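You operate a simulated robot arm through the tools that you are given. There is no shell and no other tool. Be economical: measure what you need, move in short steps, check, and stop when the job is done.

Carry out the task below with a simulated two-armed robot. There is one attempt and no reset: what you move stays moved.

Task
Take the blue mug on the steel top of the long rack and put it away on the top of the low stand. Open the right packing drawer, take the template with the largest size on its label from the steel top of the long rack and put it in the inside of the right packing drawer, then shut the drawer. Put the red rake on the top of the rusty cabinet. Fetch the silver jug and set it on the clear end of the yellow bench. Pick up the folder with one hand, pass it to the other hand and put it on the top of the cooling bench. Pull the top blue drawer open. Any order will do. Set down upright: blue mug, silver jug.

The check looks at the end state, three seconds after you hand in, the way a careful person would. Anything else that was tipped, shoved, dropped, spilled or broken makes it a failure.

Robot
Two 7-joint arms with two-finger grippers on one trunk, on a base that drives. Base frame: it is fixed to the floor where the robot stands at the start and does not move with it; the origin is under the middle of the robot, x ahead of it, y to its left, z up; the surface under the hand at the start is at about z = 1.156. Units: m, degrees, N and s.
The left shoulder is at the start at [0.026, 0.16, 1.332], the right one opposite. With the tool pointing down near the work surface each hand reaches from about 0.24 to 0.72 m from the robot's upright axis, wherever it stands, measured 20 degrees to its own side. Places, roughly: blue mug (12x8x9 cm) [0.5, -0.1, 1.2]; clear end of the yellow bench [-2.9, -9.2, 0.8]; folder [-6, -9.5, 1]; inside of the right packing drawer [2.7, 0.1, 0.7]; red rake (4x3x17 cm) [-2.9, -2, 1]; right packing drawer [2.6, 0.1, 0.7]; silver jug (16x12x13 cm) [-3.6, -5.5, 0.9]; template [0.5, 0, 1.25]; top blue drawer [2.6, -2.9, 0.6]; top of the cooling bench [-1.3, -9, 0.8]; top of the low stand [-2.4, -6.1, 0.2]; top of the rusty cabinet [0.7, -3.1, 1.1]. Payload 2.45 kg a hand.
The tool frame of a hand sits at the grasp point between the pads (the TCP): z along the fingers, y along the line on which they close. The tips reach 0.026 m beyond it. The gripper opens to 0.096 m. The gripper's body begins 0.069 m behind the TCP.
Orientation is told as [roll, pitch, yaw] about the base's x, y, z axes, in that order, counted from this pose: with the fingers straight down and closing along the base's y, the tool's x points along the base's -x, its y along +y and its z along -z.

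Tools
- The arms move only by the tool nudge_tool. It takes "left_increments", "right_increments" or both (then of equal length, played together; a hand with none holds still); each is a list of rows, each an object of numbers (a shift or turn left out is 0, a gripper value left out holds the last): "fingers": the finger opening in m, from 0 to 0.096; "tx", "ty", "tz": the shift along the tool's x, y, z in units of 40 mm (1.0 is 40 mm); "wx", "wy", "wz": the turn, a rotation vector about the tool's x, y, z in units of 5 degrees (1.0 is 5 degrees). In form: [{"fingers": .., "tx": .., "ty": .., "tz": .., "wx": .., "wy": .., "wz": ..}, ...]. A call has 1 to 20 rows; each row shifts and turns the commanded pose from where the row before left it, along the tool's axes as they then stand. A call with a number of a shift or a turn outside -1 to 1 is refused whole. Each row takes 0.2 s and may step no farther than 0.05 m and 8.6 degrees from the row before; otherwise, or with a gripper value out of range, the whole call is refused. Where a pose cannot be reached the arm comes as near as it can. A force on the tool above 40 N (or 10 N above the force at the start of the call, whichever is more), or a blocked arm, ends the call early, and 0.2 s more pass. Each finger halts on what it meets, pressing with about 37 N; the grip force reading is that of the motor and also rises with nothing between the fingers. The clock runs only during rows and for 0.2 s after the last one: add rows that do not move to give the fingers time. It gives the time, the measured TCP pose, the force on the tool (base axes), the opening and the grip force at its end, in the units of the frame above (readings bear some noise), with the torque about the TCP (base axes, N m) and any sound that the robot's microphone picked up.
- Cameras (640 x 400 px; columns grow to the right, rows downward): "scene" is now at [0.0674, -0.0138, 1.8083]; the picture's right is [-0.15, -0.99, -0.00], its down [-0.73, 0.11, -0.68] and it looks along [0.67, -0.10, -0.73] (base axes); focal length 295 px, centre (320, 200). "left" rides on the left gripper at [0.082, -0.003, -0.098] in its tool frame; the picture's right is [0.04, 1.00, 0.00], its down [-0.73, 0.03, -0.68] and it looks along [-0.68, 0.03, 0.73] (tool axes); focal length 256 px, centre (320, 200). "right" rides on the right gripper at [0.082, 0.003, -0.098] in its tool frame; the picture's right is [-0.04, 1.00, 0.00], its down [-0.73, -0.03, -0.68] and it looks along [-0.68, -0.03, 0.73] (tool axes); focal length 256 px, centre (320, 200). There is no depth. A picture from a camera that has moved, and an enlarged one, comes with that camera's place and axes in the base frame and with its lens.
- grab_frame(camera): a new picture of that camera. It takes no simulated time.
- move_column(by): slides the trunk up (or, below 0, down) by that many m; the arms and the scene camera ride with it, the base frame stays. It gives what a move gives, with no picture.
- roll_base(legs): drives the robot by 1 to 6 legs, each [ahead, left, turn to the left] in m, m and degrees, along the robot's own axes; the way and the turn of a leg run together, so that a leg with both is an arc; at most 1.5 m and 180 degrees a leg. The arms and the cameras ride along, it lands a little off, and it stops where it bumps. It gives what a move gives.
- turn_head(pan, tilt): turns the head with the scene camera to pan (to the left, within 120 degrees either way) and tilt (down, from -29 to 69), counted from straight ahead of the robot. It gives what a move gives.
- inspect(camera, box): a new picture of the part [left, top, right, bottom] of that camera's present view, enlarged. It takes no simulated time.
- job_done(): hands the job in; it is judged then, once.

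Go step by step. Nothing tells you exact positions but the pictures and the camera data: compare them with the known pose of the tool, close in by small moves and look again before you grip or let go. The budget is 207 turns and 194 pictures, counting those below and the enlarged ones. Unless the task says otherwise, let go and move clear before handing in.

The tools are called after ">>>" as a command line: name --argument value ..., lists and objects as JSON in quotes. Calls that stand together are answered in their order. nudge_tool: Moves the arms, as the interface text tells. Its arguments: {"type":"object","properties":{"left_increments":{"type":"array","items":{"type":"object","properties":{"fingers":{"type":"number"},"tx":{"type":"number"},"ty":{"type":"number"},"tz":{"type":"number"},"wx":{"type":"number"},"wy":{"type":"number"},"wz":{"type":"number"}}}},"right_increments":{"type":"array","items":{"type":"object","properties":{"fingers":{"type":"number"},"tx":{"type":"number"},"ty":{"type":"number"},"tz":{"type":"number"},"wx":{"type":"number"},"wy":{"type":"number"},"wz":{"type":"number"}}}}},"required":[]} The other tools are called the same way: move_column (by) slides the trunk up or down; roll_base (legs) drives the base; turn_head (pan, tilt) turns the head that bears the scene camera; grab_frame (camera) takes a picture; inspect (camera, box) takes an enlarged picture of a part of a camera's view; job_done () hands the job in.

At the start:

```text
t: 0.0
left_tcp_pos: [0.5161, 0.0827, 1.3862]
left_tcp_rot: [0.1, 0.1, -0.1]
left_ft_force: [0.3, -0.2, -0.3]
left_ft_torque: [0.01, -0.03, 0.03]
left_width: 0.096
left_grasp_force: 0.2
right_tcp_pos: [0.4734, -0.2693, 1.4493]
right_tcp_rot: [0.2, 0.1, -0.1]
right_ft_force: [1.2, 0.1, -1.0]
right_ft_torque: [0.02, 0.0, -0.01]
right_width: 0.0958
right_grasp_force: 0.0
trunk travel left (down, up): [-0.5, 0.067]
robot x, y, heading: [-0.0001, -0.0017, 0.0]
head pan, tilt: [-8.5, 47.0]
```

scene: 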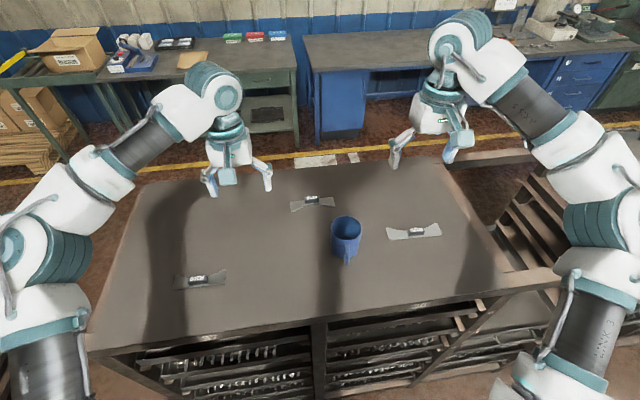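
right: 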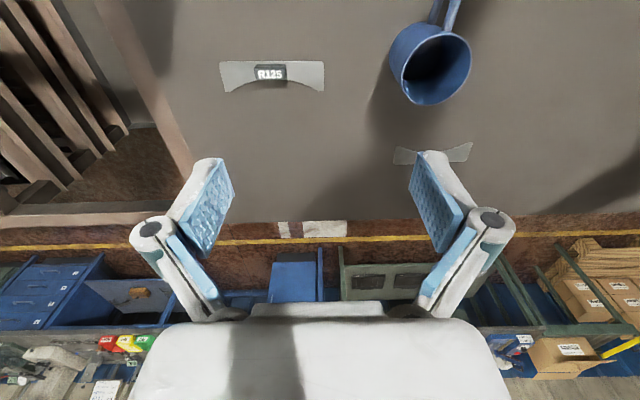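
left: 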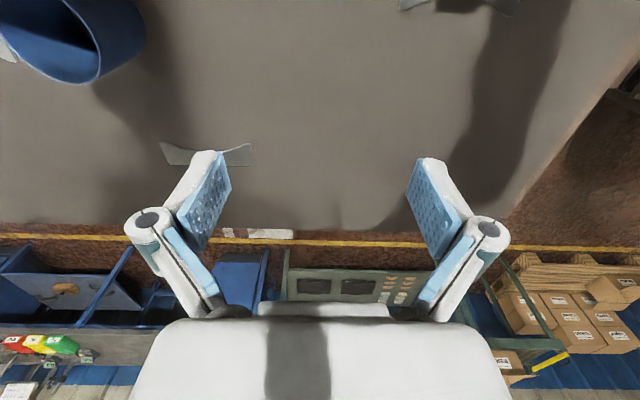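

I see three templates and the blue mug on the rack top. I'll enlarge the labels first.

>>> inspect --camera "scene" --box '[160, 180, 320, 300]'

>>> inspect --camera "scene" --box '[300, 180, 460, 280]'

>>> inspect --camera "scene" --box '[280, 180, 350, 224]'

```text
3.33 times, centred on (240, 240) of scene
camera zoom: at [0.0674, -0.0138, 1.8083], right [-0.15, -0.99, 0.0], down [-0.73, 0.11, -0.68], along [0.67, -0.1, -0.73], focal length 983 px, centre (587, 67)
```

zoom: 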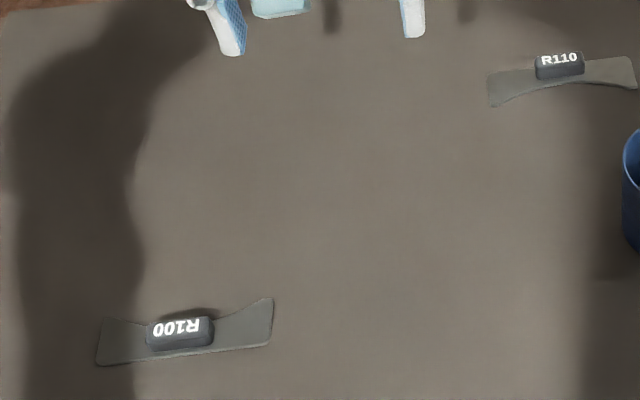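

```text
4.00 times, centred on (380, 230) of scene
camera zoom: at [0.0674, -0.0138, 1.8083], right [-0.15, -0.99, 0.0], down [-0.73, 0.11, -0.68], along [0.67, -0.1, -0.73], focal length 1179 px, centre (80, 80)
```

zoom: 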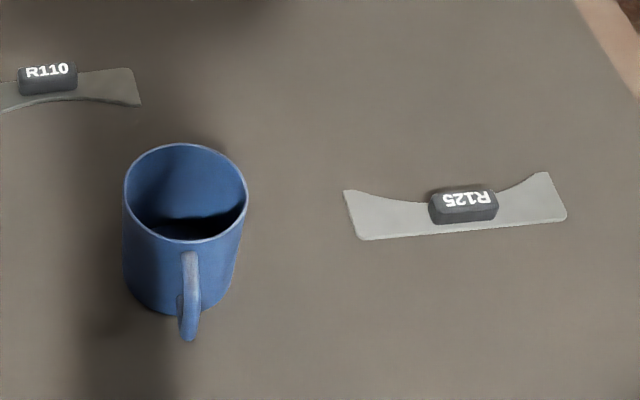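

```text
9.09 times, centred on (315, 202) of scene
camera zoom: at [0.0674, -0.0138, 1.8083], right [-0.15, -0.99, 0.0], down [-0.73, 0.11, -0.68], along [0.67, -0.1, -0.73], focal length 2680 px, centre (366, 182)
```

zoom: 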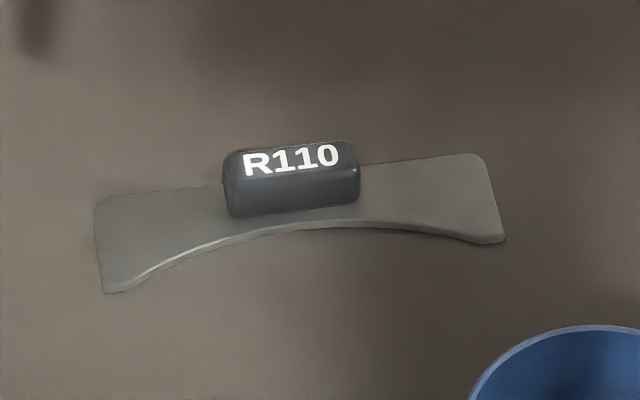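

R125 is the largest, its handle block at about (0.498, -0.338). I bring the right hand above it and look around with the head meanwhile.

>>> nudge_tool --right_increments '[{"tx": -0.1, "ty": -0.29, "tz": 0.87, "fingers": 0.096}, {"tx": -0.1, "ty": -0.29, "tz": 0.87}, {"tx": -0.1, "ty": -0.29, "tz": 0.87}, {"tx": -0.1, "ty": -0.29, "tz": 0.87}, {"tx": -0.1, "ty": -0.28, "tz": 0.87}, {"tx": -0.1, "ty": -0.28, "tz": 0.87}]'

>>> grab_frame --camera "right"

>>> turn_head --pan 0 --tilt 15

>>> grab_frame --camera "scene"

>>> turn_head --pan 80 --tilt 30

>>> grab_frame --camera "scene"

>>> turn_head --pan -80 --tilt 30

>>> grab_frame --camera "scene"

```text
t: 1.4
left_tcp_pos: [0.5114, 0.0814, 1.3875]
left_tcp_rot: [0.2, -0.1, 0.0]
left_ft_force: [0.5, -0.7, -0.5]
left_ft_torque: [0.04, -0.02, -0.02]
left_width: 0.0961
left_grasp_force: 0.0
right_tcp_pos: [0.494, -0.3383, 1.2422]
right_tcp_rot: [0.0, -0.1, 0.0]
right_ft_force: [-0.5, 0.6, -0.5]
right_ft_torque: [0.02, -0.02, -0.01]
right_width: 0.0959
right_grasp_force: 0.0
trunk travel left (down, up): [-0.5, 0.067]
robot x, y, heading: [-0.0035, 0.0005, 0.0]
head pan, tilt: [-8.5, 47.0]
```

```text
187 pictures are left
camera right: at [0.4128, -0.3356, 1.3412], right [0.04, 1.0, 0.0], down [0.73, -0.03, 0.68], along [0.68, -0.03, -0.73], focal length 256 px, centre (320, 200)
```

right: 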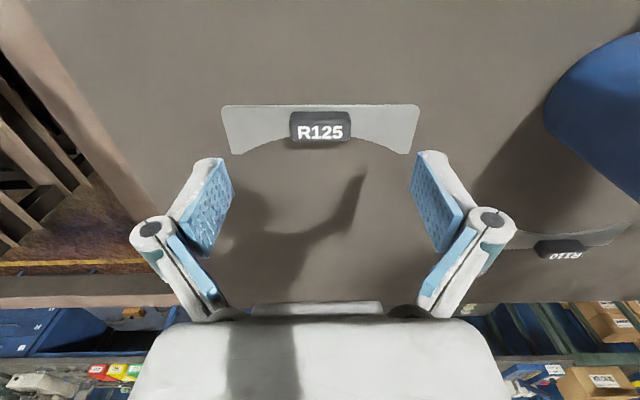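

```text
t: 2.4
left_tcp_pos: [0.5125, 0.0833, 1.3883]
left_tcp_rot: [0.0, -0.1, 0.0]
left_ft_force: [0.1, 0.3, -0.1]
left_ft_torque: [0.0, 0.0, 0.02]
left_width: 0.0959
left_grasp_force: 0.1
right_tcp_pos: [0.4949, -0.3376, 1.2433]
right_tcp_rot: [0.0, -0.1, 0.1]
right_ft_force: [0.3, -0.6, -0.3]
right_ft_torque: [-0.01, 0.0, -0.02]
right_width: 0.0962
right_grasp_force: 0.0
trunk travel left (down, up): [-0.5, 0.067]
robot x, y, heading: [0.0004, -0.0018, -0.0]
head pan, tilt: [0.0, 15.0]
```

```text
186 pictures are left
camera scene: at [0.0821, -0.0028, 1.8578], right [0.0, -1.0, 0.0], down [-0.26, 0.0, -0.96], along [0.96, 0.0, -0.26], focal length 295 px, centre (320, 200)
```

scene: 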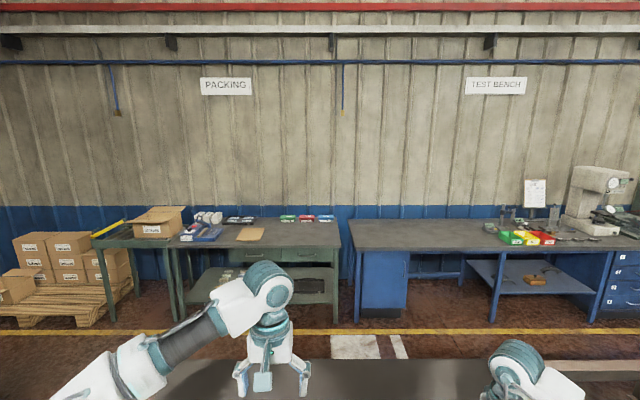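

```text
t: 3.9
left_tcp_pos: [0.5118, 0.0838, 1.3879]
left_tcp_rot: [0.0, -0.1, 0.0]
left_ft_force: [-0.3, -0.2, -1.0]
left_ft_torque: [-0.03, 0.0, -0.01]
left_width: 0.0959
left_grasp_force: 0.0
right_tcp_pos: [0.4947, -0.339, 1.2443]
right_tcp_rot: [0.1, -0.1, -0.1]
right_ft_force: [0.5, -0.8, -0.1]
right_ft_torque: [-0.01, 0.02, 0.0]
right_width: 0.0959
right_grasp_force: 0.1
trunk travel left (down, up): [-0.5, 0.067]
robot x, y, heading: [-0.0003, 0.0022, 0.1]
head pan, tilt: [80.0, 30.0]
```

```text
185 pictures are left
camera scene: at [0.0046, 0.0863, 1.8341], right [0.98, -0.17, 0.0], down [-0.09, -0.49, -0.87], along [0.15, 0.85, -0.5], focal length 295 px, centre (320, 200)
```

scene: 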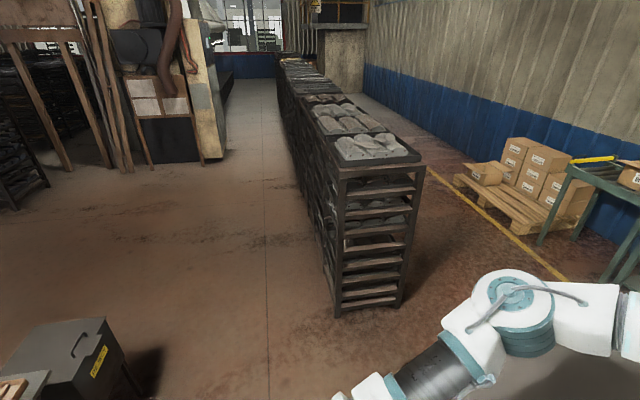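

```text
t: 6.4
left_tcp_pos: [0.5115, 0.0821, 1.3873]
left_tcp_rot: [0.0, -0.1, 0.0]
left_ft_force: [-0.8, 0.3, -0.7]
left_ft_torque: [0.01, 0.01, 0.01]
left_width: 0.0956
left_grasp_force: 0.0
right_tcp_pos: [0.4941, -0.3373, 1.2443]
right_tcp_rot: [0.1, -0.1, 0.0]
right_ft_force: [-0.5, -0.4, 0.6]
right_ft_torque: [0.0, 0.06, 0.01]
right_width: 0.096
right_grasp_force: 0.1
trunk travel left (down, up): [-0.5, 0.067]
robot x, y, heading: [-0.0024, -0.0004, -0.1]
head pan, tilt: [-80.0, 30.0]
```

```text
184 pictures are left
camera scene: at [0.0045, -0.092, 1.8338], right [-0.98, -0.17, 0.0], down [-0.09, 0.49, -0.86], along [0.15, -0.85, -0.5], focal length 295 px, centre (320, 200)
```

scene: 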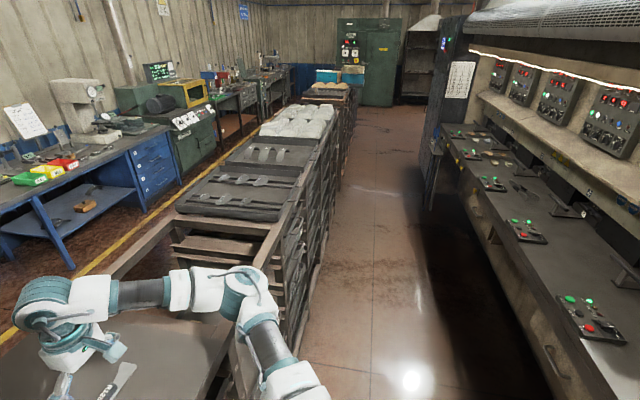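

R125's block is right under the right hand; I go down and grip its ends.

>>> nudge_tool --right_increments '[{"tx": -0.1, "tz": 0.7}, {"tz": 0.68}, {"fingers": 0.03}, {"fingers": 0.03}, {"fingers": 0.03}, {"fingers": 0.03}, {"fingers": 0.03}]'

>>> grab_frame --camera "right"

```text
t: 8.0
left_tcp_pos: [0.512, 0.0817, 1.3882]
left_tcp_rot: [0.0, -0.1, 0.0]
left_ft_force: [-0.3, 0.3, -0.6]
left_ft_torque: [0.01, -0.01, 0.0]
left_width: 0.0962
left_grasp_force: 0.1
right_tcp_pos: [0.4985, -0.3373, 1.1887]
right_tcp_rot: [0.0, -0.1, 0.0]
right_ft_force: [-0.5, -0.4, 3.3]
right_ft_torque: [-0.04, -0.09, -0.08]
right_width: 0.0432
right_grasp_force: 36.5
trunk travel left (down, up): [-0.5, 0.067]
robot x, y, heading: [-0.0011, 0.001, 0.0]
head pan, tilt: [-80.0, 30.0]
```

```text
183 pictures are left
camera right: at [0.4163, -0.3349, 1.2869], right [0.04, 1.0, 0.0], down [0.73, -0.03, 0.68], along [0.68, -0.03, -0.73], focal length 256 px, centre (320, 200)
```

right: 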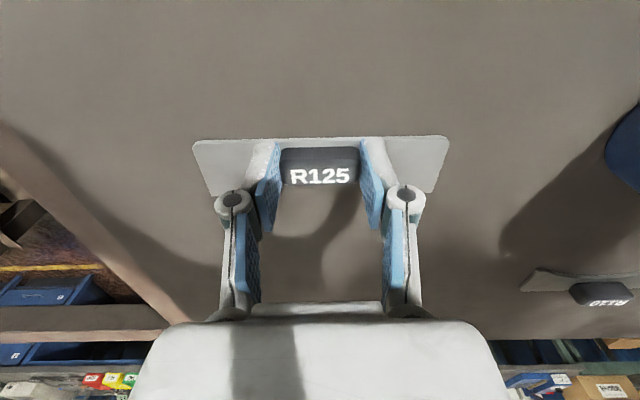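

The template is gripped (0.043 m opening). I lift it and drive sideways, then through the gap at the rack's left end.

>>> nudge_tool --right_increments '[{"tz": -1}, {"tz": -1}, {"tz": -1}, {"tz": -1}, {"tz": -1}, {"tz": -0.5}]'

>>> roll_base --legs '[[0, 0.95, 0]]'

>>> turn_head --pan 0 --tilt 45

>>> grab_frame --camera "scene"

>>> grab_frame --camera "right"

```text
t: 9.4
left_tcp_pos: [0.5117, 0.0844, 1.3866]
left_tcp_rot: [0.0, -0.2, 0.1]
left_ft_force: [1.4, -0.2, 0.1]
left_ft_torque: [-0.01, 0.02, -0.01]
left_width: 0.0959
left_grasp_force: 0.0
right_tcp_pos: [0.4969, -0.3374, 1.4098]
right_tcp_rot: [0.0, -0.2, -0.1]
right_ft_force: [-0.4, 0.3, -1.4]
right_ft_torque: [0.03, 0.03, 0.02]
right_width: 0.0433
right_grasp_force: 36.6
trunk travel left (down, up): [-0.5, 0.067]
robot x, y, heading: [-0.0033, -0.0012, 0.3]
head pan, tilt: [-80.0, 30.0]
```

```text
t: 14.3
left_tcp_pos: [0.5121, 1.0389, 1.3882]
left_tcp_rot: [-0.1, -0.1, -0.1]
left_ft_force: [0.4, -0.8, 0.8]
left_ft_torque: [-0.01, -0.02, -0.02]
left_width: 0.0961
left_grasp_force: 0.1
right_tcp_pos: [0.4983, 0.6179, 1.4091]
right_tcp_rot: [0.0, -0.1, 0.1]
right_ft_force: [-0.7, -0.3, -0.7]
right_ft_torque: [-0.03, 0.01, 0.0]
right_width: 0.0432
right_grasp_force: 37.1
trunk travel left (down, up): [-0.5, 0.067]
robot x, y, heading: [-0.001, 0.9553, -0.1]
head pan, tilt: [-80.0, 30.0]
```

```text
t: 15.9
left_tcp_pos: [0.5085, 1.0378, 1.3887]
left_tcp_rot: [0.0, -0.3, 0.0]
left_ft_force: [0.0, 0.5, -0.7]
left_ft_torque: [-0.01, 0.03, 0.02]
left_width: 0.0959
left_grasp_force: 0.0
right_tcp_pos: [0.4929, 0.6157, 1.4099]
right_tcp_rot: [0.0, -0.3, 0.0]
right_ft_force: [-0.3, -0.3, -0.9]
right_ft_torque: [-0.01, -0.01, 0.01]
right_width: 0.043
right_grasp_force: 37.1
trunk travel left (down, up): [-0.5, 0.067]
robot x, y, heading: [0.0003, 0.9521, -0.2]
head pan, tilt: [0.0, 45.0]
```

```text
182 pictures are left
camera scene: at [0.0709, 0.9496, 1.811], right [0.0, -1.0, 0.0], down [-0.71, 0.0, -0.7], along [0.7, 0.0, -0.71], focal length 295 px, centre (320, 200)
```

scene: 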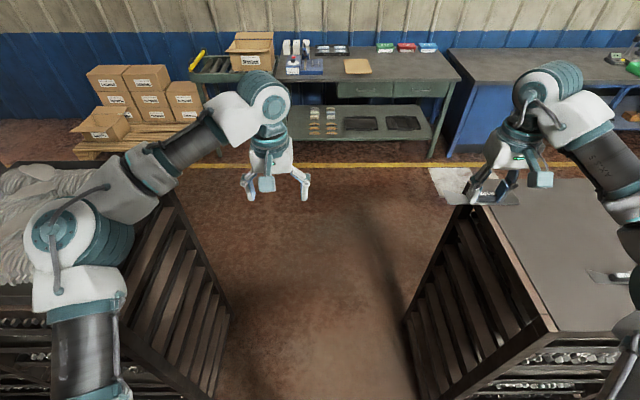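

```text
181 pictures are left
camera right: at [0.412, 0.6194, 1.5082], right [0.04, 1.0, 0.0], down [0.73, -0.03, 0.68], along [0.68, -0.03, -0.73], focal length 256 px, centre (320, 200)
```

right: 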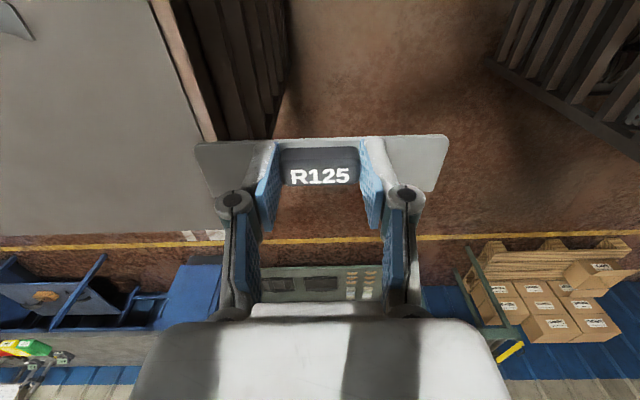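

The gap is clear and about 1 m wide. I raise the trunk for margin and drive through, then over to the packing bench.

>>> move_column --by 0.065

>>> roll_base --legs '[[1.5, 0.02, 0], [0.1, -0.85, 0]]'

>>> turn_head --pan 0 --tilt 50

>>> grab_frame --camera "scene"

```text
t: 16.9
left_tcp_pos: [0.5086, 1.0375, 1.4544]
left_tcp_rot: [0.1, -0.3, -0.1]
left_ft_force: [0.3, 0.2, -0.1]
left_ft_torque: [-0.02, 0.02, 0.0]
left_width: 0.0961
left_grasp_force: 0.1
right_tcp_pos: [0.4941, 0.6174, 1.4746]
right_tcp_rot: [0.1, -0.3, 0.0]
right_ft_force: [-0.2, 0.8, -0.8]
right_ft_torque: [-0.01, -0.01, 0.01]
right_width: 0.0429
right_grasp_force: 36.9
trunk travel left (down, up): [-0.565, 0.002]
robot x, y, heading: [0.0017, 0.9567, -0.1]
head pan, tilt: [0.0, 45.0]
```

```text
refused: leg 1 is longer than a leg can be; nothing moved
```

```text
t: 17.6
left_tcp_pos: [0.5075, 1.0313, 1.4559]
left_tcp_rot: [0.3, -0.2, -0.1]
left_ft_force: [0.2, 0.1, 0.8]
left_ft_torque: [0.04, 0.0, -0.01]
left_width: 0.0962
left_grasp_force: 0.1
right_tcp_pos: [0.4931, 0.6108, 1.4745]
right_tcp_rot: [0.3, -0.3, -0.1]
right_ft_force: [0.0, -0.7, -1.1]
right_ft_torque: [0.06, -0.01, -0.01]
right_width: 0.043
right_grasp_force: 37.2
trunk travel left (down, up): [-0.565, 0.002]
robot x, y, heading: [0.0, 0.9563, -0.3]
head pan, tilt: [0.0, 50.0]
```

```text
180 pictures are left
camera scene: at [0.0642, 0.9473, 1.869], right [0.0, -1.0, 0.0], down [-0.77, 0.0, -0.64], along [0.64, 0.0, -0.77], focal length 295 px, centre (320, 200)
```

scene: 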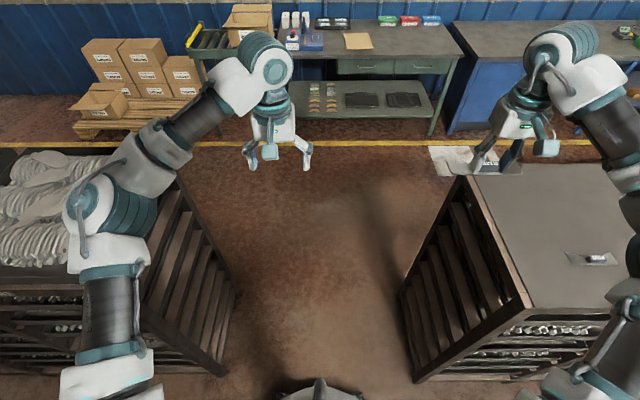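

>>> roll_base --legs '[[1.45, 0.02, 0], [0.17, -0.85, 0]]'

>>> grab_frame --camera "scene"

```text
t: 28.9
left_tcp_pos: [2.1134, 0.1989, 1.4534]
left_tcp_rot: [-0.4, -0.3, -1.2]
left_ft_force: [0.0, 0.5, 0.2]
left_ft_torque: [0.0, 0.05, 0.02]
left_width: 0.0959
left_grasp_force: 0.0
right_tcp_pos: [2.0897, -0.2222, 1.4777]
right_tcp_rot: [-0.4, -0.3, -1.1]
right_ft_force: [0.4, 0.5, -0.6]
right_ft_torque: [-0.02, 0.02, 0.03]
right_width: 0.0434
right_grasp_force: 37.3
trunk travel left (down, up): [-0.565, 0.002]
robot x, y, heading: [1.6049, 0.1154, -1.1]
head pan, tilt: [0.0, 50.0]
```

```text
179 pictures are left
camera scene: at [1.6672, 0.1244, 1.869], right [-0.02, -1.0, 0.01], down [-0.77, 0.01, -0.64], along [0.64, -0.02, -0.77], focal length 295 px, centre (320, 200)
```

scene: 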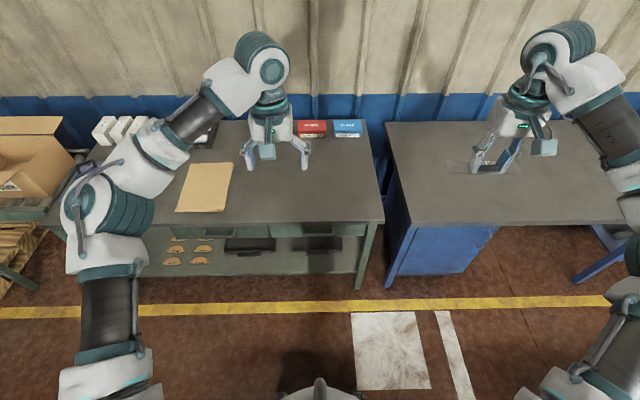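

I'm in front of the packing bench; the two green drawers are just under the tabletop. I enlarge them.

>>> inspect --camera "scene" --box '[150, 200, 390, 290]'

>>> move_column --by -0.4

>>> turn_head --pan 0 --tilt 45

>>> grab_frame --camera "scene"

```text
2.67 times, centred on (270, 245) of scene
camera zoom: at [1.6672, 0.1244, 1.869], right [-0.02, -1.0, 0.01], down [-0.77, 0.01, -0.64], along [0.64, -0.02, -0.77], focal length 786 px, centre (453, 80)
```

zoom: 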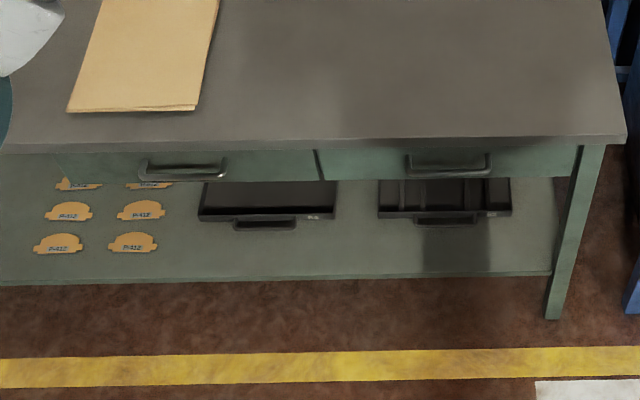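

```text
t: 32.8
left_tcp_pos: [2.1084, 0.1926, 1.0572]
left_tcp_rot: [-0.3, -0.5, -1.2]
left_ft_force: [0.7, -0.3, 0.1]
left_ft_torque: [0.0, -0.02, -0.02]
left_width: 0.096
left_grasp_force: 0.1
right_tcp_pos: [2.0842, -0.2262, 1.0786]
right_tcp_rot: [-0.2, -0.6, -1.1]
right_ft_force: [-0.2, -0.7, -0.6]
right_ft_torque: [0.01, -0.02, -0.02]
right_width: 0.0431
right_grasp_force: 37.1
trunk travel left (down, up): [-0.165, 0.402]
robot x, y, heading: [1.6037, 0.1174, -1.2]
head pan, tilt: [0.0, 50.0]
```

```text
t: 33.4
left_tcp_pos: [2.1068, 0.1909, 1.0572]
left_tcp_rot: [-0.1, -0.5, -1.1]
left_ft_force: [0.3, -0.9, -0.8]
left_ft_torque: [0.01, 0.04, 0.01]
left_width: 0.0963
left_grasp_force: 0.1
right_tcp_pos: [2.0844, -0.2297, 1.0786]
right_tcp_rot: [0.0, -0.5, -1.1]
right_ft_force: [-0.6, 1.1, -0.6]
right_ft_torque: [-0.02, 0.03, -0.01]
right_width: 0.043
right_grasp_force: 37.1
trunk travel left (down, up): [-0.165, 0.402]
robot x, y, heading: [1.6055, 0.1157, -1.2]
head pan, tilt: [0.0, 45.0]
```

```text
177 pictures are left
camera scene: at [1.8268, 0.1088, 1.4673], right [-0.02, -1.0, 0.0], down [-0.71, 0.02, -0.7], along [0.7, -0.01, -0.71], focal length 295 px, centre (320, 200)
```

scene: 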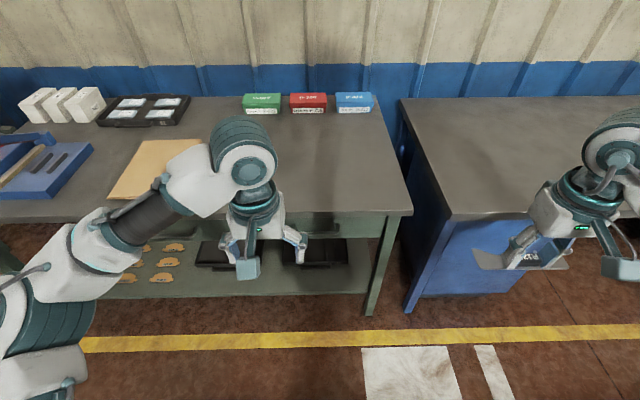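

Table edge is about x 2.40, z 0.84; the right drawer's handle is near (2.385, 0.105, 0.77). I turn the left hand to point ahead with its fingers closing vertically.

>>> nudge_tool --left_increments '[{"wx": -0.98, "wy": -0.98, "wz": 0.98}, {"wx": -0.98, "wy": -0.98, "wz": 0.98}, {"wx": -0.98, "wy": -0.98, "wz": 0.98}, {"wx": -0.98, "wy": -0.98, "wz": 0.98}, {"wx": -0.98, "wy": -0.98, "wz": 0.98}, {"wx": -0.98, "wy": -0.98, "wz": 0.98}, {"wx": -0.98, "wy": -0.98, "wz": 0.98}, {"wx": -0.98, "wy": -0.98, "wz": 0.98}, {"wx": -0.98, "wy": -0.98, "wz": 0.98}, {"wx": -0.98, "wy": -0.98, "wz": 0.98}, {"wx": -0.98, "wy": -0.98, "wz": 0.98}, {"wx": -0.98, "wy": -0.98, "wz": 0.98}, {"wx": -0.98, "wy": -0.98, "wz": 0.98}, {"wx": -0.98, "wy": -0.98, "wz": 0.98}, {"wx": -0.14, "wy": -0.14, "wz": 0.14}]'

>>> grab_frame --camera "scene"

>>> grab_frame --camera "left"

```text
t: 36.6
left_tcp_pos: [2.1088, 0.1899, 1.0573]
left_tcp_rot: [90.6, -0.1, -91.2]
left_ft_force: [-0.6, 0.5, 0.5]
left_ft_torque: [0.02, 0.01, -0.01]
left_width: 0.0959
left_grasp_force: 0.0
right_tcp_pos: [2.0857, -0.23, 1.0781]
right_tcp_rot: [0.0, -0.5, -1.0]
right_ft_force: [0.4, 0.2, -1.6]
right_ft_torque: [-0.03, -0.02, -0.01]
right_width: 0.0431
right_grasp_force: 37.0
trunk travel left (down, up): [-0.165, 0.402]
robot x, y, heading: [1.6048, 0.118, -1.2]
head pan, tilt: [0.0, 45.0]
```

```text
176 pictures are left
camera scene: at [1.8264, 0.1099, 1.4674], right [-0.02, -1.0, 0.0], down [-0.71, 0.02, -0.7], along [0.7, -0.01, -0.71], focal length 295 px, centre (320, 200)
```

scene: 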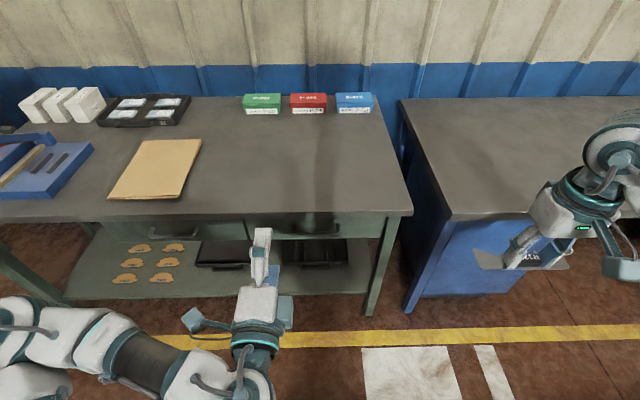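

```text
175 pictures are left
camera left: at [2.0107, 0.274, 1.0525], right [-0.01, 0.04, 1.0], down [-0.7, -0.72, 0.02], along [0.72, -0.69, 0.03], focal length 256 px, centre (320, 200)
```

left: 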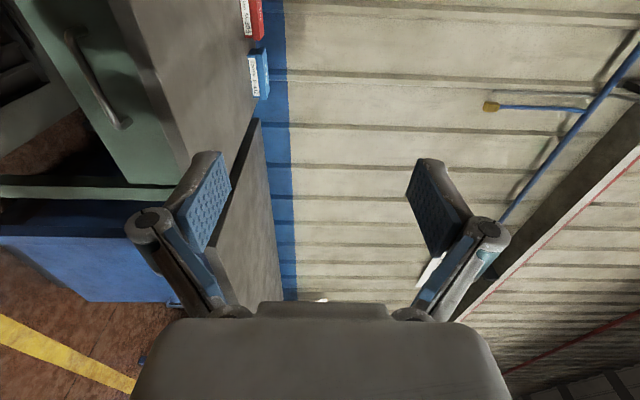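

The hand now points ahead. I lower it to the handle's height, staying short of it, and look again.

>>> nudge_tool --left_increments '[{"ty": -0.855, "tx": -0.2, "tz": 0.417}, {"ty": -0.855, "tx": -0.2, "tz": 0.417}, {"ty": -0.855, "tx": -0.2, "tz": 0.417}, {"ty": -0.855, "tx": -0.2, "tz": 0.417}, {"ty": -0.855, "tx": -0.2, "tz": 0.417}, {"ty": -0.855, "tx": -0.2, "tz": 0.417}, {"ty": -0.855, "tx": -0.2, "tz": 0.417}, {"ty": -0.855, "tx": -0.2, "tz": 0.417}, {"ty": -0.855, "tx": -0.2, "tz": 0.417}]'

>>> grab_frame --camera "scene"

>>> grab_frame --camera "left"

```text
t: 38.6
left_tcp_pos: [2.2601, 0.1146, 0.7502]
left_tcp_rot: [90.5, 0.0, -91.1]
left_ft_force: [0.6, -0.3, 0.8]
left_ft_torque: [-0.02, 0.0, -0.01]
left_width: 0.096
left_grasp_force: 0.0
right_tcp_pos: [2.0852, -0.2307, 1.0763]
right_tcp_rot: [-0.1, -0.6, -1.2]
right_ft_force: [-0.4, 0.9, -0.8]
right_ft_torque: [0.02, 0.02, -0.02]
right_width: 0.043
right_grasp_force: 36.7
trunk travel left (down, up): [-0.165, 0.402]
robot x, y, heading: [1.6022, 0.1175, -1.0]
head pan, tilt: [0.0, 45.0]
```

```text
174 pictures are left
camera scene: at [1.8271, 0.1076, 1.4672], right [-0.02, -1.0, 0.0], down [-0.71, 0.02, -0.7], along [0.7, -0.01, -0.71], focal length 295 px, centre (320, 200)
```

scene: 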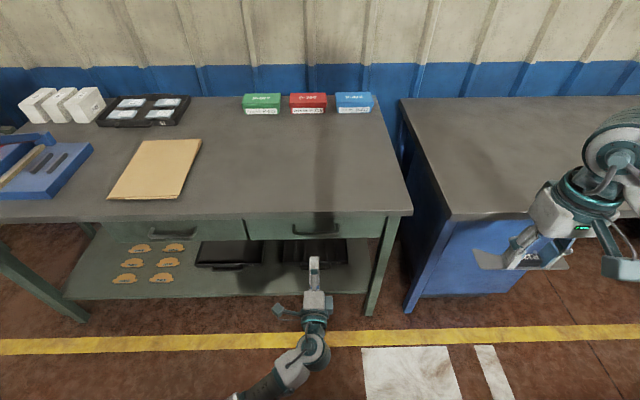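

```text
173 pictures are left
camera left: at [2.1626, 0.1982, 0.7456], right [-0.01, 0.04, 1.0], down [-0.69, -0.72, 0.02], along [0.72, -0.69, 0.03], focal length 256 px, centre (320, 200)
```

left: 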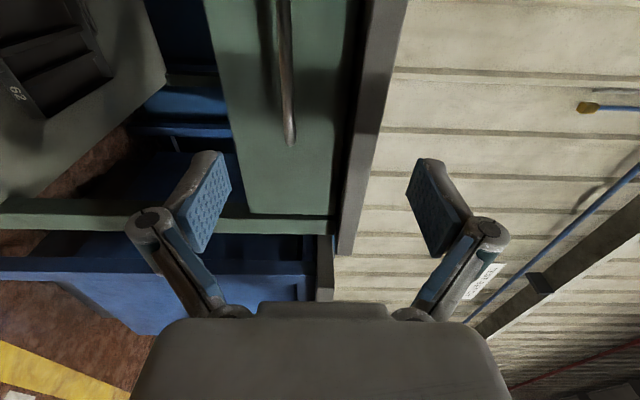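

The handle bar is about z 0.721, x 2.40–2.42, well centred laterally. I lower a little and advance.

>>> nudge_tool --left_increments '[{"ty": -0.7}, {"tz": 0.9}, {"tz": 0.9}, {"tz": 0.9}]'

>>> grab_frame --camera "left"

>>> inspect --camera "scene" --box '[240, 190, 400, 290]'

```text
t: 39.6
left_tcp_pos: [2.3709, 0.1122, 0.7235]
left_tcp_rot: [90.3, 0.0, -91.1]
left_ft_force: [0.2, 0.0, 0.6]
left_ft_torque: [0.02, 0.0, 0.02]
left_width: 0.0958
left_grasp_force: 0.0
right_tcp_pos: [2.0845, -0.2298, 1.0763]
right_tcp_rot: [-0.1, -0.5, -1.1]
right_ft_force: [-0.4, 0.3, -1.3]
right_ft_torque: [-0.04, -0.02, 0.02]
right_width: 0.043
right_grasp_force: 37.2
trunk travel left (down, up): [-0.165, 0.402]
robot x, y, heading: [1.6009, 0.1172, -1.3]
head pan, tilt: [0.0, 45.0]
```

```text
172 pictures are left
camera left: at [2.2724, 0.1959, 0.7191], right [-0.01, 0.04, 1.0], down [-0.69, -0.72, 0.02], along [0.72, -0.69, 0.03], focal length 256 px, centre (320, 200)
```

left: 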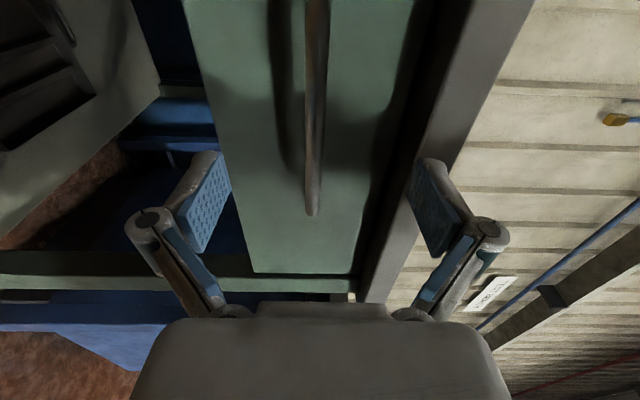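

```text
4.00 times, centred on (320, 240) of scene
camera zoom: at [1.8276, 0.1073, 1.4672], right [-0.02, -1.0, 0.0], down [-0.71, 0.02, -0.7], along [0.7, -0.01, -0.71], focal length 1179 px, centre (320, 40)
```

zoom: 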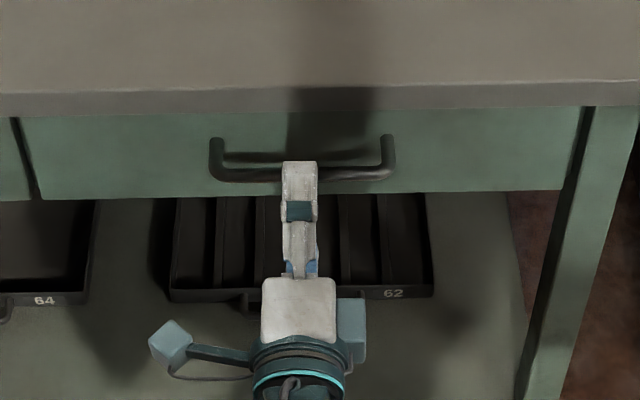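

Bar measured at x ≈ 2.42, z ≈ 0.719. I advance the last 45 mm and close.

>>> nudge_tool --left_increments '[{"tz": 0.6, "ty": -0.08}, {"tz": 0.5}, {"fingers": 0.0}, {"fingers": 0.0}, {"fingers": 0.0}, {"fingers": 0.0}, {"fingers": 0.0}]'

>>> inspect --camera "scene" --box '[240, 190, 400, 290]'

```text
t: 41.2
left_tcp_pos: [2.4135, 0.111, 0.7197]
left_tcp_rot: [90.5, 0.0, -91.1]
left_ft_force: [0.3, -0.7, 1.6]
left_ft_torque: [0.02, -0.01, -0.09]
left_width: 0.0107
left_grasp_force: 38.0
right_tcp_pos: [2.0846, -0.2303, 1.0764]
right_tcp_rot: [-0.2, -0.4, -1.1]
right_ft_force: [0.8, 0.9, -1.2]
right_ft_torque: [0.0, -0.02, -0.03]
right_width: 0.043
right_grasp_force: 36.8
trunk travel left (down, up): [-0.165, 0.402]
robot x, y, heading: [1.6055, 0.112, -1.0]
head pan, tilt: [0.0, 45.0]
```

```text
4.00 times, centred on (320, 240) of scene
camera zoom: at [1.827, 0.1076, 1.4673], right [-0.02, -1.0, 0.0], down [-0.71, 0.02, -0.7], along [0.7, -0.01, -0.71], focal length 1179 px, centre (320, 40)
```

zoom: 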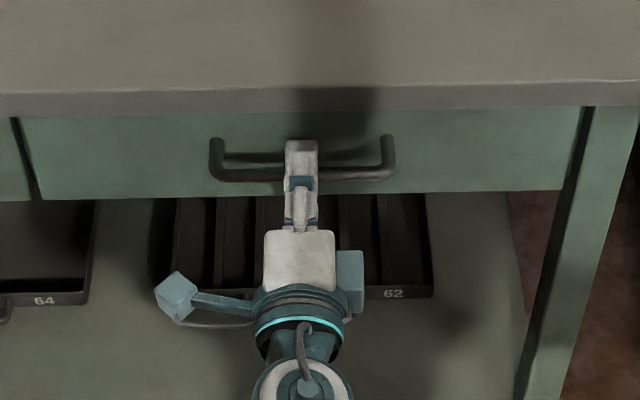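

The bar is held (10.7 mm). I pull the drawer straight out.

>>> nudge_tool --left_increments '[{"tz": -0.7, "tx": -0.015}, {"tz": -0.8, "tx": -0.015}, {"tz": -0.8, "tx": -0.015}, {"tz": -0.8, "tx": -0.015}, {"tz": -0.8, "tx": -0.015}, {"tz": -0.8, "tx": -0.015}, {"tz": -0.8, "tx": -0.015}]'

>>> grab_frame --camera "scene"

```text
t: 42.8
left_tcp_pos: [2.1901, 0.1107, 0.7218]
left_tcp_rot: [90.7, 0.0, -91.4]
left_ft_force: [-1.1, -7.0, 11.4]
left_ft_torque: [-0.09, 0.0, 0.43]
left_width: 0.0104
left_grasp_force: 37.7
right_tcp_pos: [2.0838, -0.2301, 1.0782]
right_tcp_rot: [0.0, -0.6, -1.1]
right_ft_force: [-0.1, -0.1, -1.7]
right_ft_torque: [0.02, 0.0, 0.01]
right_width: 0.0432
right_grasp_force: 37.3
trunk travel left (down, up): [-0.165, 0.402]
robot x, y, heading: [1.6037, 0.1155, -1.3]
head pan, tilt: [0.0, 45.0]
```

```text
169 pictures are left
camera scene: at [1.8223, 0.1058, 1.4682], right [-0.02, -1.0, 0.0], down [-0.71, 0.02, -0.71], along [0.71, -0.01, -0.71], focal length 295 px, centre (320, 200)
```

scene: 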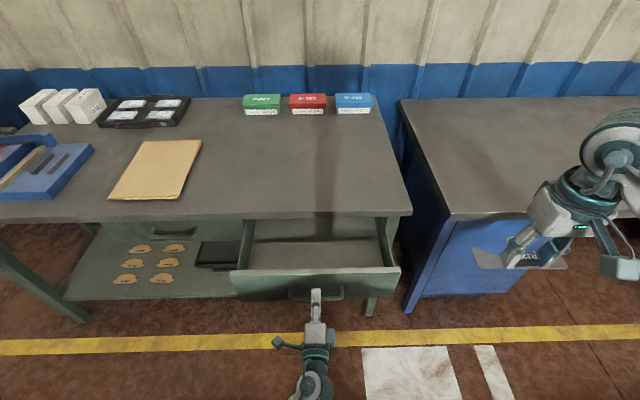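

The drawer is out by about 22 cm and empty. I free the left hand, back it off, and bring the base nearer so that the right hand reaches inside.

>>> nudge_tool --left_increments '[{"fingers": 0.096}, {"fingers": 0.096}, {"fingers": 0.096}, {"tz": -1}, {"tz": -1}, {"tz": -1}, {"tz": -1}]'

>>> roll_base --legs '[[0.1, 0.14, 1.1]]'

>>> grab_frame --camera "scene"

```text
t: 44.4
left_tcp_pos: [2.0296, 0.1158, 0.7169]
left_tcp_rot: [90.5, -0.1, -91.2]
left_ft_force: [-0.7, 0.2, 0.1]
left_ft_torque: [-0.03, 0.02, -0.01]
left_width: 0.0959
left_grasp_force: 0.0
right_tcp_pos: [2.0838, -0.2307, 1.0771]
right_tcp_rot: [-0.1, -0.6, -1.1]
right_ft_force: [0.3, -0.6, -1.7]
right_ft_torque: [0.0, 0.01, 0.0]
right_width: 0.043
right_grasp_force: 36.8
trunk travel left (down, up): [-0.165, 0.402]
robot x, y, heading: [1.6044, 0.1155, -1.0]
head pan, tilt: [0.0, 45.0]
```

```text
t: 45.9
left_tcp_pos: [2.1344, 0.2609, 0.7173]
left_tcp_rot: [90.3, 0.1, -90.1]
left_ft_force: [0.2, -0.5, -0.4]
left_ft_torque: [0.0, 0.01, 0.02]
left_width: 0.0963
left_grasp_force: 0.0
right_tcp_pos: [2.1942, -0.0854, 1.0764]
right_tcp_rot: [0.1, -0.4, -0.1]
right_ft_force: [0.6, 0.5, -0.8]
right_ft_torque: [-0.03, 0.03, -0.02]
right_width: 0.0432
right_grasp_force: 37.0
trunk travel left (down, up): [-0.165, 0.402]
robot x, y, heading: [1.7076, 0.2581, -0.3]
head pan, tilt: [0.0, 45.0]
```

```text
168 pictures are left
camera scene: at [1.9283, 0.2411, 1.4675], right [0.0, -1.0, -0.01], down [-0.71, 0.01, -0.7], along [0.7, 0.0, -0.71], focal length 295 px, centre (320, 200)
```

scene: 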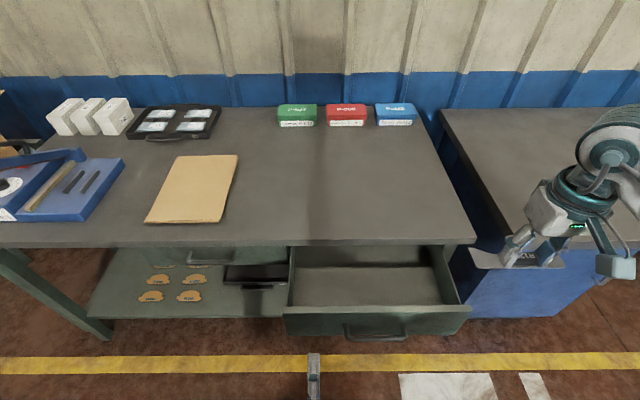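

The drawer interior is clear. I move the template over it, then check.

>>> nudge_tool --right_increments '[{"tx": -0.5, "ty": 0.73}, {"tx": -0.5, "ty": 0.73}, {"tx": -0.5, "ty": 0.73}, {"tx": -0.5, "ty": 0.73}, {"tx": -0.5, "ty": 0.73}, {"tx": -0.5, "ty": 0.73}, {"tz": 1}, {"tz": 1}, {"tz": 1}, {"tz": 1}, {"tz": 1}]'

>>> grab_frame --camera "scene"

>>> grab_frame --camera "right"

```text
t: 48.3
left_tcp_pos: [2.1324, 0.2629, 0.7174]
left_tcp_rot: [90.6, -0.3, -90.1]
left_ft_force: [-0.6, 0.2, 0.1]
left_ft_torque: [-0.01, 0.03, 0.0]
left_width: 0.0961
left_grasp_force: 0.0
right_tcp_pos: [2.3149, 0.0959, 0.8795]
right_tcp_rot: [-0.3, -0.7, -0.2]
right_ft_force: [0.6, 0.0, -1.0]
right_ft_torque: [0.0, 0.01, -0.03]
right_width: 0.0431
right_grasp_force: 37.1
trunk travel left (down, up): [-0.165, 0.402]
robot x, y, heading: [1.7009, 0.2533, 0.0]
head pan, tilt: [0.0, 45.0]
```

```text
167 pictures are left
camera scene: at [1.9295, 0.249, 1.4673], right [0.0, -1.0, 0.0], down [-0.71, 0.0, -0.7], along [0.7, 0.0, -0.71], focal length 295 px, centre (320, 200)
```

scene: 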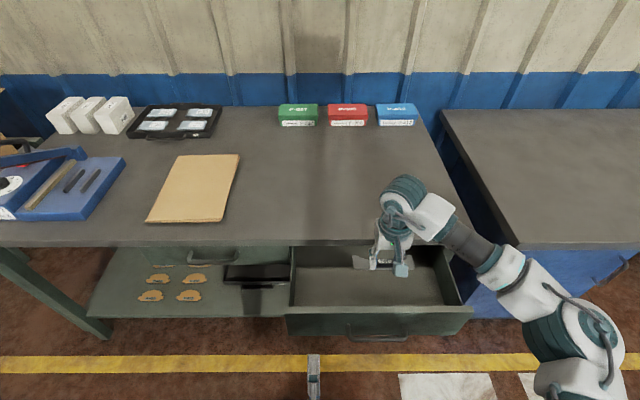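

```text
166 pictures are left
camera right: at [2.2323, 0.0997, 0.9771], right [0.04, 1.0, 0.0], down [0.73, -0.03, 0.69], along [0.69, -0.03, -0.73], focal length 256 px, centre (320, 200)
```

right: 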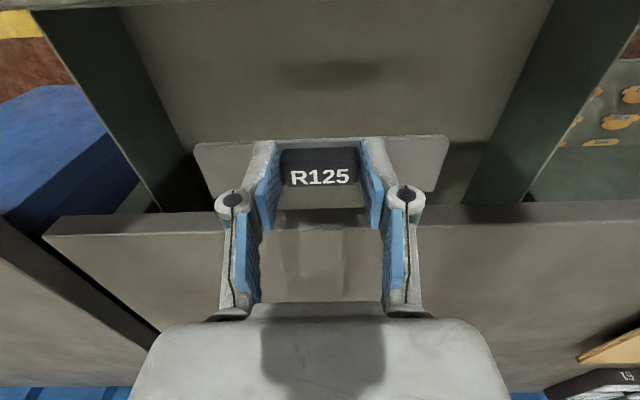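

Template sits over the open drawer. I lower it in until it touches bottom.

>>> nudge_tool --right_increments '[{"tz": 1, "tx": 0.2}, {"tz": 1}, {"tz": 1}, {"tz": 0.6}, {"tz": 0.25}, {"tz": 0.25}]'

>>> grab_frame --camera "right"

>>> inspect --camera "scene" --box '[280, 180, 480, 350]'

```text
t: 49.7
left_tcp_pos: [2.1327, 0.2655, 0.7177]
left_tcp_rot: [90.6, -0.4, -90.1]
left_ft_force: [-0.1, -0.3, 0.4]
left_ft_torque: [0.0, -0.02, 0.0]
left_width: 0.096
left_grasp_force: 0.0
right_tcp_pos: [2.3086, 0.0969, 0.7164]
right_tcp_rot: [-0.4, -0.6, -0.2]
right_ft_force: [-0.3, 0.3, -1.4]
right_ft_torque: [-0.02, 0.03, -0.02]
right_width: 0.0431
right_grasp_force: 37.2
trunk travel left (down, up): [-0.165, 0.402]
robot x, y, heading: [1.7072, 0.2547, -0.4]
head pan, tilt: [0.0, 45.0]
```

```text
165 pictures are left
camera right: at [2.2256, 0.1, 0.8139], right [0.04, 1.0, -0.01], down [0.73, -0.03, 0.69], along [0.69, -0.03, -0.73], focal length 256 px, centre (320, 200)
```

right: 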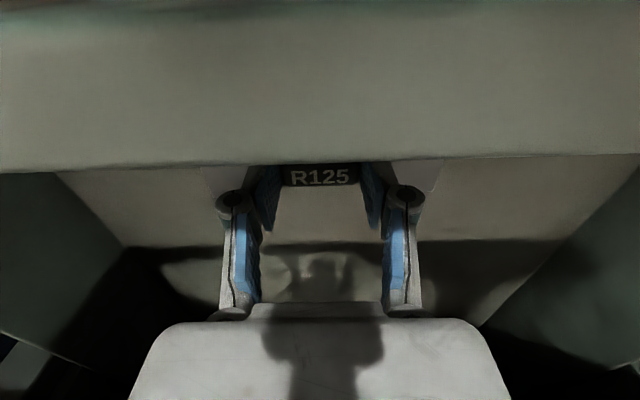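

```text
2.35 times, centred on (380, 265) of scene
camera zoom: at [1.9286, 0.2521, 1.4675], right [0.0, -1.0, 0.0], down [-0.71, 0.0, -0.7], along [0.7, 0.0, -0.71], focal length 694 px, centre (179, 47)
```

zoom: 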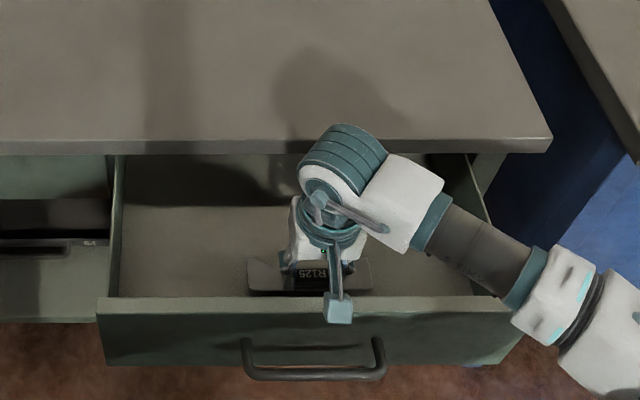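

The wrist camera is close to the drawer front, so I shift the template 35 mm inward first, then go on down gently.

>>> nudge_tool --right_increments '[{"tx": -0.9}, {"tz": 0.25}, {"tz": 0.2}, {"tz": 0.2}, {"tz": 0.2}]'

>>> inspect --camera "scene" --box '[280, 180, 480, 350]'

```text
t: 51.0
left_tcp_pos: [2.1312, 0.266, 0.7203]
left_tcp_rot: [90.8, -0.5, -90.1]
left_ft_force: [-0.5, 0.7, -0.8]
left_ft_torque: [-0.02, -0.02, -0.01]
left_width: 0.0957
left_grasp_force: 0.0
right_tcp_pos: [2.3466, 0.0966, 0.6922]
right_tcp_rot: [-0.1, -1.4, -0.1]
right_ft_force: [1.3, -2.9, 20.8]
right_ft_torque: [0.08, 0.49, 0.29]
right_width: 0.0432
right_grasp_force: 36.8
trunk travel left (down, up): [-0.165, 0.402]
robot x, y, heading: [1.7093, 0.2531, -0.4]
head pan, tilt: [0.0, 45.0]
stopped in row 5 (right hand): the force on the tool passed its limit at 43 N (the readings are from after the stop); the commanded pose is now the measured one
```

```text
2.35 times, centred on (380, 265) of scene
camera zoom: at [1.9264, 0.2528, 1.468], right [0.0, -1.0, 0.0], down [-0.71, 0.0, -0.7], along [0.7, 0.0, -0.71], focal length 694 px, centre (179, 47)
```

zoom: 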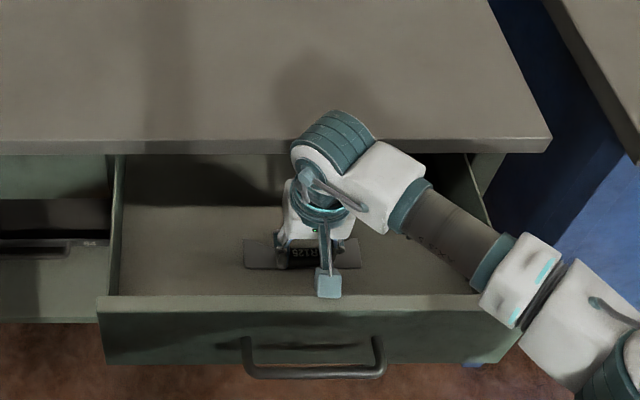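

The template rests on the drawer bottom. I release it and lift the hand clear.

>>> nudge_tool --right_increments '[{"fingers": 0.075}, {"fingers": 0.075}, {"fingers": 0.075}, {"tz": -0.5}, {"tz": -1}, {"tz": -1}, {"tz": -1}, {"tz": -1}, {"tz": -1}, {"tz": -1}, {"tz": -1}, {"tz": -1}, {"tx": 1}, {"tx": 1}, {"tx": 1, "ty": -0.5}, {"tx": 1, "ty": -0.5}]'

>>> grab_frame --camera "scene"

```text
t: 54.4
left_tcp_pos: [2.1302, 0.2645, 0.7201]
left_tcp_rot: [90.8, -0.4, -90.1]
left_ft_force: [-0.3, -0.2, 0.0]
left_ft_torque: [0.01, -0.02, 0.0]
left_width: 0.0962
left_grasp_force: 0.1
right_tcp_pos: [2.1765, 0.0573, 1.0253]
right_tcp_rot: [-0.2, -1.1, 0.0]
right_ft_force: [-0.6, 0.2, 0.4]
right_ft_torque: [0.01, -0.05, -0.01]
right_width: 0.0749
right_grasp_force: 0.2
trunk travel left (down, up): [-0.165, 0.402]
robot x, y, heading: [1.7062, 0.2558, -0.0]
head pan, tilt: [0.0, 45.0]
```

```text
162 pictures are left
camera scene: at [1.9261, 0.2499, 1.468], right [0.0, -1.0, 0.0], down [-0.71, 0.0, -0.71], along [0.71, 0.0, -0.71], focal length 295 px, centre (320, 200)
```

scene: 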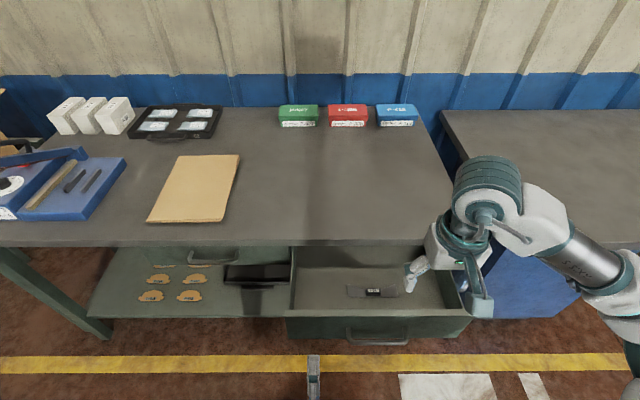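

The template lies flat in the drawer. The left hand goes back to the handle to push the drawer shut.

>>> nudge_tool --left_increments '[{"tx": -0.96}, {"tx": -0.96}, {"tx": -0.96}, {"tx": -0.96}, {"tz": 0.8}, {"tz": 0.8}]'

>>> grab_frame --camera "left"

```text
t: 55.5
left_tcp_pos: [2.1374, 0.1608, 0.671]
left_tcp_rot: [92.1, 8.6, -90.5]
left_ft_force: [-0.6, -1.1, -0.4]
left_ft_torque: [0.05, 0.04, 0.05]
left_width: 0.0959
left_grasp_force: 0.0
right_tcp_pos: [2.1802, 0.0598, 1.02]
right_tcp_rot: [-0.4, -0.6, -0.1]
right_ft_force: [-0.1, 0.3, 1.1]
right_ft_torque: [-0.02, -0.04, 0.01]
right_width: 0.075
right_grasp_force: 0.0
trunk travel left (down, up): [-0.165, 0.402]
robot x, y, heading: [1.7058, 0.2539, -0.1]
head pan, tilt: [0.0, 45.0]
stopped in row 5 (left hand): the arm was blocked; the commanded pose is now the measured one
```

```text
161 pictures are left
camera left: at [2.0397, 0.2435, 0.6757], right [-0.04, -0.11, 0.99], down [-0.68, -0.72, -0.1], along [0.73, -0.68, -0.05], focal length 256 px, centre (320, 200)
```

left: 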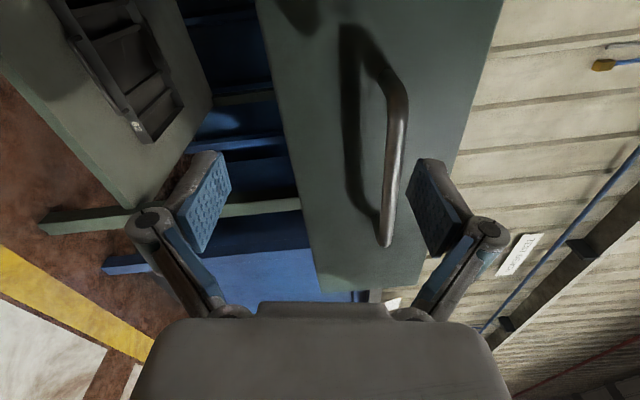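

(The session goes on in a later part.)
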